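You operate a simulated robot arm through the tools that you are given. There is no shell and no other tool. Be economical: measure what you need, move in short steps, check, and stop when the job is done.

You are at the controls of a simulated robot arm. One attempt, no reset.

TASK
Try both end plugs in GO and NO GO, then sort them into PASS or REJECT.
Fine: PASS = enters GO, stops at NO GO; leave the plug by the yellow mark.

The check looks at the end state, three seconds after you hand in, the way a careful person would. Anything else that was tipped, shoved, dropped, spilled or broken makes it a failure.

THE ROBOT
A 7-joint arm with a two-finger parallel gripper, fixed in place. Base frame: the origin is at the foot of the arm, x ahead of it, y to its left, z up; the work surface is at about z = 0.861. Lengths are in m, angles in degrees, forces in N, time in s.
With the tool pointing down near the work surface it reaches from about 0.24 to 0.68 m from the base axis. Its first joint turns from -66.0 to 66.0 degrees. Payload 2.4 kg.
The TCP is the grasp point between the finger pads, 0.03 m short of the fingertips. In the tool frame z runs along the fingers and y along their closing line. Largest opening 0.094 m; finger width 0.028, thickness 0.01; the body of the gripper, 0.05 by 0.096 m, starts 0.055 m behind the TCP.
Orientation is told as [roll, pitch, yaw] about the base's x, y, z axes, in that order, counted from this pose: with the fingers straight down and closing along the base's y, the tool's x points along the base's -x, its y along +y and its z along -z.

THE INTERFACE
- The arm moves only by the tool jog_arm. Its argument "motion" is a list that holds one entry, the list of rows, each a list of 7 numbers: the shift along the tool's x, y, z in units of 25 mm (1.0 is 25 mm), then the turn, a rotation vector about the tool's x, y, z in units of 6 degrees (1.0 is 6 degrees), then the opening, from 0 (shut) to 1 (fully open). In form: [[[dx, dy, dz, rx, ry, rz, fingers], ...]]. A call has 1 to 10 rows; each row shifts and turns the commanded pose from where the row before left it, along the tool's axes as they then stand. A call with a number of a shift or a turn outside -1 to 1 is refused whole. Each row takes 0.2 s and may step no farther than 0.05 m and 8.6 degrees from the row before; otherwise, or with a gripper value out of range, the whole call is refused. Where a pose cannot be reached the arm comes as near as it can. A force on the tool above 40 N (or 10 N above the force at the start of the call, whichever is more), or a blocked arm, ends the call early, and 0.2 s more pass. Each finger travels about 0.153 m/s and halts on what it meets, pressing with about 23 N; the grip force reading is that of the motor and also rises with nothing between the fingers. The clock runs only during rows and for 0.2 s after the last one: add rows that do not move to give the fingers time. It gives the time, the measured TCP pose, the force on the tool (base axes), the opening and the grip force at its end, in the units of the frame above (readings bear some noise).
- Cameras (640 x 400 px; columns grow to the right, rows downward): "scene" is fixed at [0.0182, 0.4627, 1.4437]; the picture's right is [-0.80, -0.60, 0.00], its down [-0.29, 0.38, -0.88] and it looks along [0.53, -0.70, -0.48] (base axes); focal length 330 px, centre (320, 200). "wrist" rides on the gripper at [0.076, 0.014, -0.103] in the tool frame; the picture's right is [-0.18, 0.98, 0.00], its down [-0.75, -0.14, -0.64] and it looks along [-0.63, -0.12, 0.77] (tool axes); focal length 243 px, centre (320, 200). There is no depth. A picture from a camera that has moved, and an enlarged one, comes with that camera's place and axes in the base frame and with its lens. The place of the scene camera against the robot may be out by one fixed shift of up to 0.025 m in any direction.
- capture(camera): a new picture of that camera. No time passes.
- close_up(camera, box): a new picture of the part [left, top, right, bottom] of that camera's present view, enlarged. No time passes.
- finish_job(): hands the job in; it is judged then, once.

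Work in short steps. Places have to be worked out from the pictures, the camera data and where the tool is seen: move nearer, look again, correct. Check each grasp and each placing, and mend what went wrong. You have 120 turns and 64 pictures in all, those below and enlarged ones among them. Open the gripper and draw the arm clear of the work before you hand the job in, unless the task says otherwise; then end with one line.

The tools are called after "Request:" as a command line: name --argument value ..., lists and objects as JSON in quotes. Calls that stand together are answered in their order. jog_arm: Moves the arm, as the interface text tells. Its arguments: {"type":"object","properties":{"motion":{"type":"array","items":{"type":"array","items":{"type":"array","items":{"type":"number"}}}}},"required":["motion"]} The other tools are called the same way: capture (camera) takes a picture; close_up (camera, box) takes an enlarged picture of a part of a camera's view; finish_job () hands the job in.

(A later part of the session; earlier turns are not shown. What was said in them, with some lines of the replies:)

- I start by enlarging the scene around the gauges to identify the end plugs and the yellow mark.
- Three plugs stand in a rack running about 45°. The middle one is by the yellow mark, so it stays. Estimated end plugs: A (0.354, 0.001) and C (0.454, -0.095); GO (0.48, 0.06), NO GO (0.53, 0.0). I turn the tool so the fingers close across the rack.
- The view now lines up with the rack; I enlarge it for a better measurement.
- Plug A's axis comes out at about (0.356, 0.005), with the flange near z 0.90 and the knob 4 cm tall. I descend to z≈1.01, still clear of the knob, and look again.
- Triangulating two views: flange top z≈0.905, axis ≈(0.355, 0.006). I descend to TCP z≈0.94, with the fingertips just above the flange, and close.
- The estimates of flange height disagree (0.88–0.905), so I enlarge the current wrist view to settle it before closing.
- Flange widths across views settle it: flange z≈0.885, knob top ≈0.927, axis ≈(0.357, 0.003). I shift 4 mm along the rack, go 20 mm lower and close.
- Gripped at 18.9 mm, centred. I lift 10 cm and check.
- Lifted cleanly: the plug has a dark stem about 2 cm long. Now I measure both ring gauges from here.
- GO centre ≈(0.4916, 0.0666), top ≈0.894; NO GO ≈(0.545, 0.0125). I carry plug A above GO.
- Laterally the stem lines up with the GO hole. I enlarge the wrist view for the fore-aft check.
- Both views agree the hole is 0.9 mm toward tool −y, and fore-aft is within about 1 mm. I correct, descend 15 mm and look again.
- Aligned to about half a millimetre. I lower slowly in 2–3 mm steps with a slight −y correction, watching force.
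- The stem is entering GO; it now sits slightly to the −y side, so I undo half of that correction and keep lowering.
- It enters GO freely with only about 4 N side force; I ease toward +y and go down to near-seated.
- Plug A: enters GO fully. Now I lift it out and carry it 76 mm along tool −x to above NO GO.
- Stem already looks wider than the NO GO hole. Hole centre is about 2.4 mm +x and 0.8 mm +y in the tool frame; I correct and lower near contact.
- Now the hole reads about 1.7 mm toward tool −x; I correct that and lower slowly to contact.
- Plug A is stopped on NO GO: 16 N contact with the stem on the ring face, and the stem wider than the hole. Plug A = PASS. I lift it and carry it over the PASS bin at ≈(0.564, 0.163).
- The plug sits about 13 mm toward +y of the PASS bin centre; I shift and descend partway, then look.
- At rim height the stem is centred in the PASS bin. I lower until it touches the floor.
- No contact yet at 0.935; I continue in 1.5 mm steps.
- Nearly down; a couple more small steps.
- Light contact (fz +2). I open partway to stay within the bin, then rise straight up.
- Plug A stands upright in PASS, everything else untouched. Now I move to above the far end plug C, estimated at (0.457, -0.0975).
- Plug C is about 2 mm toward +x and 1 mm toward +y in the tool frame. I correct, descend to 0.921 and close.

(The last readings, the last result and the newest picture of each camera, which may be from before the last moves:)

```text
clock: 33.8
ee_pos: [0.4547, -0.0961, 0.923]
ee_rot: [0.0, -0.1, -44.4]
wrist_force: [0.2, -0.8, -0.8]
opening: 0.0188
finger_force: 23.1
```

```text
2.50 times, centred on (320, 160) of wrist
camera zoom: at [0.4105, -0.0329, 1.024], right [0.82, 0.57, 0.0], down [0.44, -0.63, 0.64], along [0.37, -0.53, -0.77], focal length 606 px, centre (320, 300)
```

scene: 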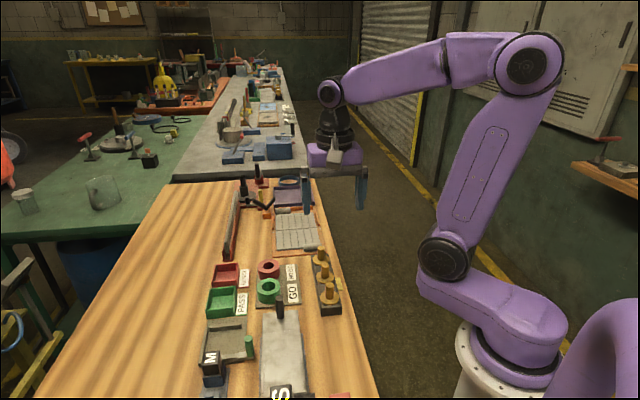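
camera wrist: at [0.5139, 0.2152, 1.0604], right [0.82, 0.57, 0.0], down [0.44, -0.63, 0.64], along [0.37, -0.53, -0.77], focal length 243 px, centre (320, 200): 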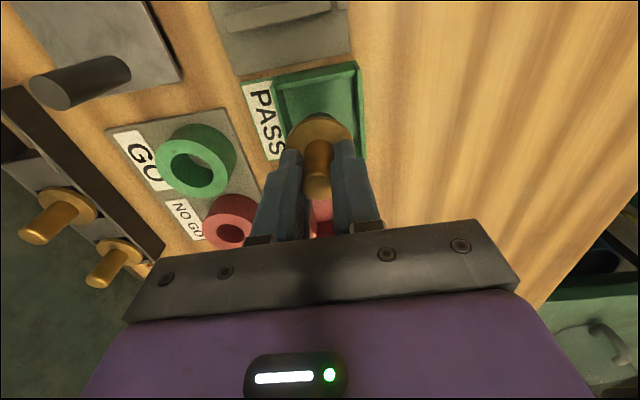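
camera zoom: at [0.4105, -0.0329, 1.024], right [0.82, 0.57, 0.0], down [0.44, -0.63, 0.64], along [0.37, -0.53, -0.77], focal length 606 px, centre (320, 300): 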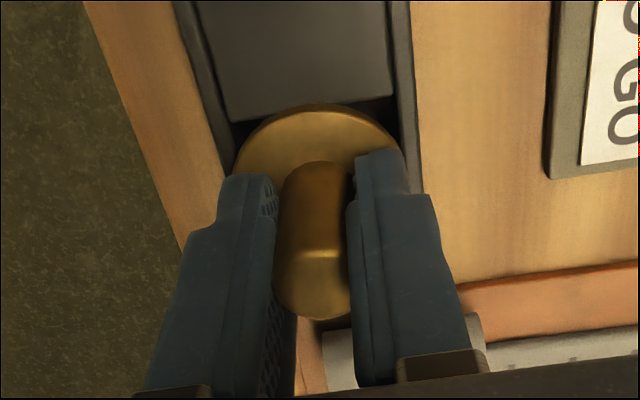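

Gripped at 18.8 mm, same fit as plug A. I lift and carry it to GO at (0.4918, 0.0662).

Request:
jog_arm --motion '[[[0, 0, -0.4, 0, 0, 0, 0], [0, 0, -0.9, 0, 0, 0, 0], [0, 0, -0.9, 0, 0, 0, 0], [0, 0, -0.9, 0, 0, 0, 0], [0, 0, 0, 0, 0, 0, 0]]]'

Request:
jog_arm --motion '[[[0.585, 0.943, 0, 0, 0, 0, 0], [0.585, 0.943, 0, 0, 0, 0, 0], [0.585, 0.943, 0, 0, 0, 0, 0], [0.585, 0.943, 0, 0, 0, 0, 0], [0.585, 0.943, 0, 0, 0, 0, 0], [0.585, 0.943, 0, 0, 0, 0, 0], [0, 0, 0.6, 0, 0, 0, 0], [0, 0, 0.5, 0, 0, 0, 0], [0, 0, 0, 0, 0, 0, 0]]]'

Request:
close_up --camera "wrist" --box '[260, 60, 380, 160]'

Request:
close_up --camera "scene" --box '[256, 260, 296, 310]'

```text
clock: 35.0
ee_pos: [0.4565, -0.0956, 0.9997]
ee_rot: [0.0, 0.0, -44.4]
wrist_force: [0.4, -0.9, -1.3]
opening: 0.0189
finger_force: 23.4
```

```text
clock: 37.0
ee_pos: [0.4916, 0.0681, 0.9719]
ee_rot: [0.0, 0.0, -44.4]
wrist_force: [-0.7, -0.4, -1.3]
opening: 0.0188
finger_force: 22.8
```

```text
4.00 times, centred on (320, 110) of wrist
camera zoom: at [0.447, 0.1304, 1.0731], right [0.82, 0.57, 0.0], down [0.44, -0.63, 0.64], along [0.37, -0.53, -0.77], focal length 970 px, centre (320, 560)
```

zoom: 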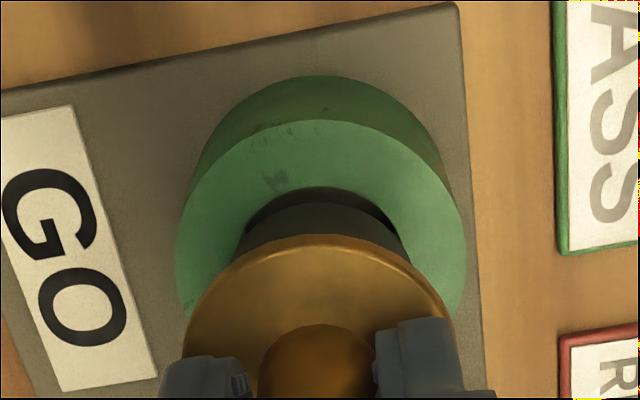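

```text
8.00 times, centred on (276, 285) of scene
camera zoom: at [0.0183, 0.4627, 1.4437], right [-0.8, -0.6, 0.0], down [-0.29, 0.38, -0.88], along [0.53, -0.7, -0.48], focal length 2642 px, centre (672, -480)
```

zoom: 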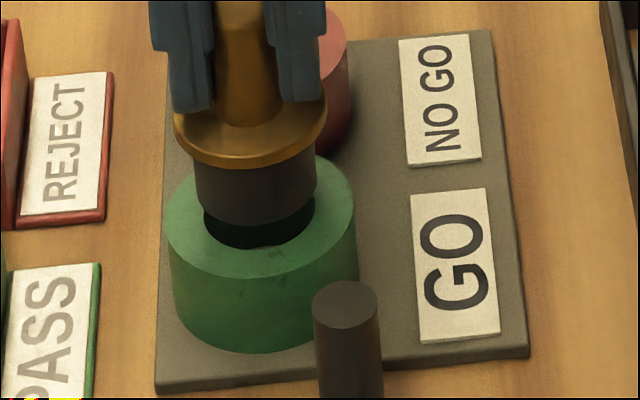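

Plug C's stem looks wider (≈121 px against the 111 px GO hole). I align and press gently to confirm it stops.

Request:
jog_arm --motion '[[[-0.03, -0.01, 0.1, 0, 0, 0, 0], [0, 0, 0.08, 0, 0, 0, 0], [0, 0, 0.08, 0, 0, 0, 0], [0, 0, 0.08, 0, 0, 0, 0], [0, 0, 0.08, 0, 0, 0, 0], [0, 0, 0, 0, 0, 0, 0]]]'

Request:
close_up --camera "scene" --box '[256, 260, 296, 310]'

Request:
close_up --camera "wrist" --box '[260, 60, 380, 160]'

```text
clock: 38.4
ee_pos: [0.4923, 0.0675, 0.963]
ee_rot: [0.0, -0.1, -44.4]
wrist_force: [-4.1, -2.3, 17.6]
opening: 0.0189
finger_force: 23.2
```

```text
8.00 times, centred on (276, 285) of scene
camera zoom: at [0.0179, 0.4626, 1.4437], right [-0.8, -0.6, 0.0], down [-0.29, 0.38, -0.88], along [0.53, -0.7, -0.48], focal length 2642 px, centre (672, -480)
```

zoom: 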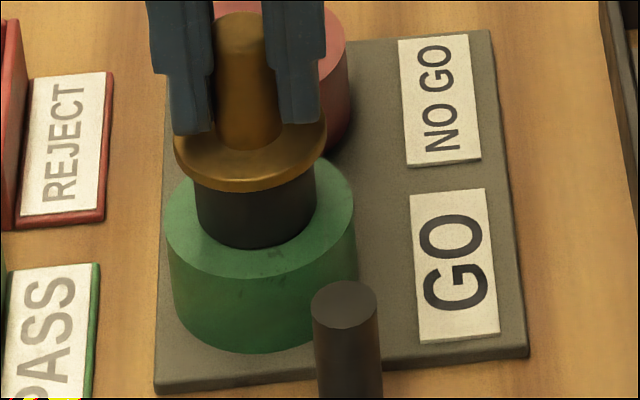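

```text
4.00 times, centred on (320, 110) of wrist
camera zoom: at [0.448, 0.13, 1.0639], right [0.82, 0.57, 0.0], down [0.44, -0.63, 0.64], along [0.37, -0.53, -0.77], focal length 970 px, centre (320, 560)
```

zoom: 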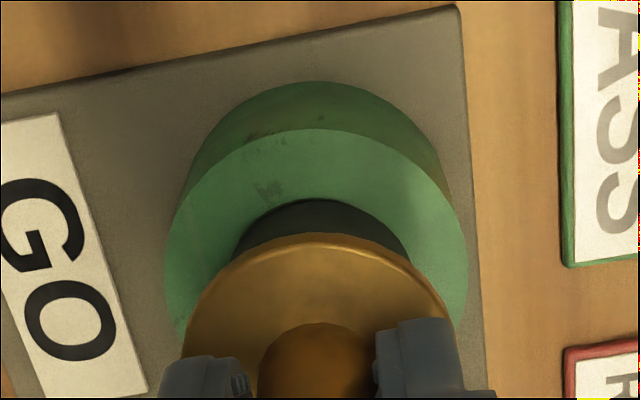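

Plug C stops on GO at 17 N and the stem covers the whole hole. I try NO GO too for completeness.

Request:
jog_arm --motion '[[[0, 0, -0.5, 0, 0, 0, 0], [0, 0, -0.5, 0, 0, 0, 0], [-0.757, -0.013, 0, 0, 0, 0, 0], [-0.757, -0.013, 0, 0, 0, 0, 0], [-0.757, -0.013, 0, 0, 0, 0, 0], [-0.757, -0.013, 0, 0, 0, 0, 0], [0, 0, 0, 0, 0, 0, 0], [0, 0, 0.4, 0, 0, 0, 0], [0, 0, 0, 0, 0, 0, 0]]]'

Request:
jog_arm --motion '[[[0, 0, 0.1, 0, 0, 0, 0], [0, 0, 0.1, 0, 0, 0, 0], [0, 0, 0.1, 0, 0, 0, 0], [0, 0, 0.1, 0, 0, 0, 0], [0, 0, 0.1, 0, 0, 0, 0], [0, 0, 0, 0, 0, 0, 0]]]'

Request:
close_up --camera "scene" --box '[246, 235, 296, 295]'

```text
clock: 40.4
ee_pos: [0.5457, 0.0103, 0.9772]
ee_rot: [0.0, 0.0, -44.4]
wrist_force: [0.0, 0.3, -0.3]
opening: 0.0189
finger_force: 23.1
```

```text
clock: 41.8
ee_pos: [0.5454, 0.0128, 0.9641]
ee_rot: [0.0, -0.1, -44.5]
wrist_force: [0.5, 0.9, 0.1]
opening: 0.019
finger_force: 22.6
```

```text
6.67 times, centred on (271, 265) of scene
camera zoom: at [0.0182, 0.4627, 1.4437], right [-0.8, -0.6, 0.0], down [-0.29, 0.38, -0.88], along [0.53, -0.7, -0.48], focal length 2201 px, centre (647, -233)
```

zoom: 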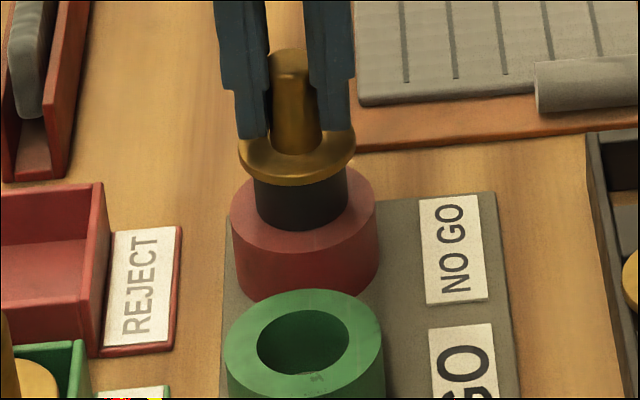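

One more small press to register contact.

Request:
jog_arm --motion '[[[0, 0, 0.06, 0, 0, 0, 0], [0, 0, 0.06, 0, 0, 0, 0], [0, 0, 0, 0, 0, 0, 0]]]'

```text
clock: 42.6
ee_pos: [0.547, 0.0135, 0.9625]
ee_rot: [0.2, -0.1, -44.4]
wrist_force: [1.3, -0.2, 16.7]
opening: 0.0189
finger_force: 22.4
```

Plug C stops at both gauges: REJECT. I lift and carry it over the REJECT bin, about (0.614, 0.091).

Request:
jog_arm --motion '[[[0, 0, -0.9, 0, 0, 0, 0], [0, 0, -0.9, 0, 0, 0, 0], [0.05, 0.82, 0, 0, 0, 0, 0], [0.05, 0.82, 0, 0, 0, 0, 0], [0.05, 0.82, 0, 0, 0, 0, 0], [0.05, 0.82, 0, 0, 0, 0, 0], [0.05, 0.82, 0, 0, 0, 0, 0], [0, 0, 0.8, 0, 0, 0, 0], [0, 0, 0.4, 0, 0, 0, 0], [0, 0, 0, 0, 0, 0, 0]]]'

Request:
close_up --camera "scene" --box '[200, 235, 280, 305]'

Request:
capture --camera "wrist"

```text
clock: 44.8
ee_pos: [0.6137, 0.0915, 0.977]
ee_rot: [0.1, 0.0, -44.4]
wrist_force: [0.1, -0.2, 0.1]
opening: 0.0188
finger_force: 22.5
```

```text
5.71 times, centred on (240, 270) of scene
camera zoom: at [0.0183, 0.4627, 1.4437], right [-0.8, -0.6, 0.0], down [-0.29, 0.38, -0.88], along [0.53, -0.7, -0.48], focal length 1887 px, centre (777, -200)
```

zoom: 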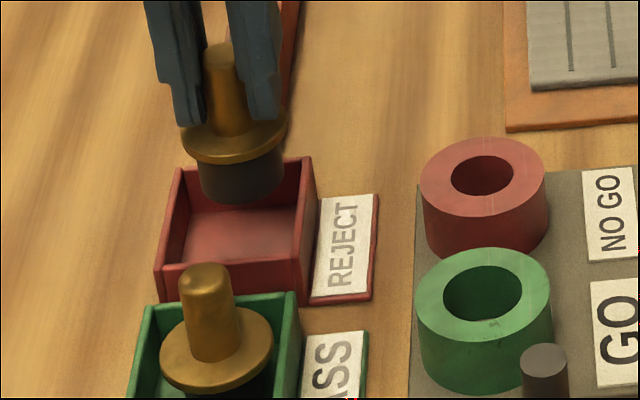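

```text
15 pictures are left
camera wrist: at [0.5695, 0.1538, 1.0779], right [0.82, 0.57, 0.0], down [0.44, -0.63, 0.64], along [0.37, -0.53, -0.77], focal length 243 px, centre (320, 200)
```

wrist: 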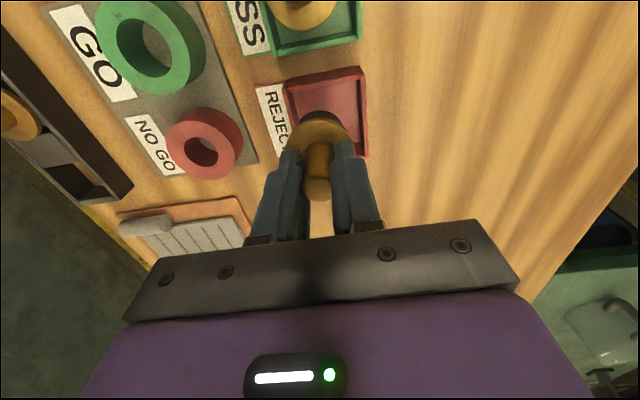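

Needs ≈4.5 mm toward +y; I shift and lower into the bin.

Request:
jog_arm --motion '[[[0, 0.18, 0, 0, 0, 0, 0], [0, 0, 0.5, 0, 0, 0, 0], [0, 0, 0.5, 0, 0, 0, 0], [0, 0, 0.4, 0, 0, 0, 0], [0, 0, 0.24, 0, 0, 0, 0], [0, 0, 0, 0, 0, 0, 0]]]'

Request:
close_up --camera "scene" --box '[200, 235, 280, 305]'

```text
clock: 46.2
ee_pos: [0.6164, 0.094, 0.9363]
ee_rot: [-0.1, 0.0, -44.4]
wrist_force: [-0.5, 0.4, -0.7]
opening: 0.0192
finger_force: 22.9
```

```text
5.71 times, centred on (240, 270) of scene
camera zoom: at [0.0183, 0.4627, 1.4437], right [-0.8, -0.6, 0.0], down [-0.29, 0.38, -0.88], along [0.53, -0.7, -0.48], focal length 1887 px, centre (777, -200)
```

zoom: 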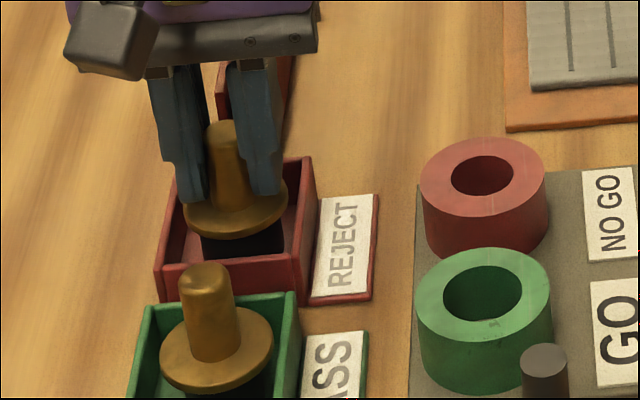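

Well centred. I lower the last few millimetres to contact.

Request:
jog_arm --motion '[[[0, 0, 0.08, 0, 0, 0, 0], [0, 0, 0.08, 0, 0, 0, 0], [0, 0, 0.06, 0, 0, 0, 0], [0, 0, 0.02, 0, 0, 0, 0], [0, 0, 0, 0, 0, 0, 0]]]'

```text
clock: 47.4
ee_pos: [0.6163, 0.0943, 0.9307]
ee_rot: [0.0, 0.0, -44.4]
wrist_force: [-0.2, -0.7, 0.3]
opening: 0.0189
finger_force: 23.2
```

Just above the floor; one more millimetre, then partial opening and straight up.

Request:
jog_arm --motion '[[[0, 0, 0.04, 0, 0, 0, 0], [0, 0, 0, 0, 0, 0, 0], [0, 0, 0, 0, 0, 0, 0.3], [0, 0, 0, 0, 0, 0, 0.42], [0, 0, 0, 0, 0, 0, 0.42], [0, 0, -0.5, 0, 0, 0, 0.42], [0, 0, -1, 0, 0, 0, 0.42], [0, 0, -1, 0, 0, 0, 0.42], [0, 0, -1, 0, 0, 0, 0.42], [0, 0, -1, 0, 0, 0, 0.42]]]'

Request:
jog_arm --motion '[[[0, 0, -1, 0, 0, 0, 1], [0, 0, -1, 0, 0, 0, 1], [0, 0, -1, 0, 0, 0, 1], [0, -1, -0.5, 0, 0, 0, 1], [0, -1, 0, 0, 0, 0, 1], [0, -1, 0, 0, 0, 0, 1], [0, -1, 0, 0, 0, 0, 1], [0, -1, 0, 0, 0, 0, 1], [0, 0, 0, 0, 0, 0, 1]]]'

Request:
close_up --camera "scene" --box '[180, 210, 360, 340]'

Request:
capture --camera "scene"

```text
clock: 49.6
ee_pos: [0.6171, 0.0946, 1.04]
ee_rot: [0.0, 0.0, -44.4]
wrist_force: [-0.5, -0.4, -0.6]
opening: 0.0395
finger_force: 0.0
```

```text
clock: 51.6
ee_pos: [0.5266, 0.0044, 1.1279]
ee_rot: [0.0, 0.0, -44.3]
wrist_force: [-0.1, 0.2, 0.7]
opening: 0.0941
finger_force: 0.1
```

```text
3.08 times, centred on (270, 275) of scene
camera zoom: at [0.0182, 0.4627, 1.4437], right [-0.8, -0.6, 0.0], down [-0.29, 0.38, -0.88], along [0.53, -0.7, -0.48], focal length 1016 px, centre (474, -31)
```

zoom: 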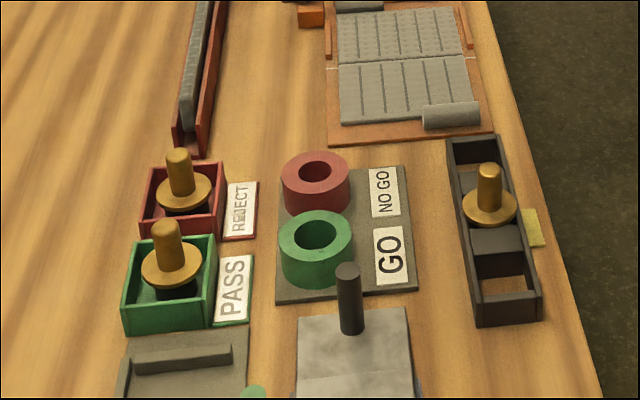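

```text
12 pictures are left
```

scene: 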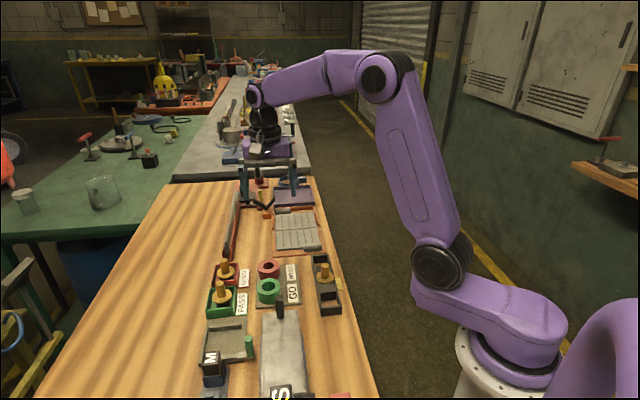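

Both end plugs stand upright in their bins, the middle plug is untouched by the yellow mark, and the arm is clear with the gripper open. I hand in.

Request:
finish_job

```text
The job is handed in.
```

I tried both end plugs in GO and NO GO: the near one entered GO and stopped at NO GO, so it is in PASS; the far one stopped at both, so it is in REJECT; the middle plug stays by the yellow mark.
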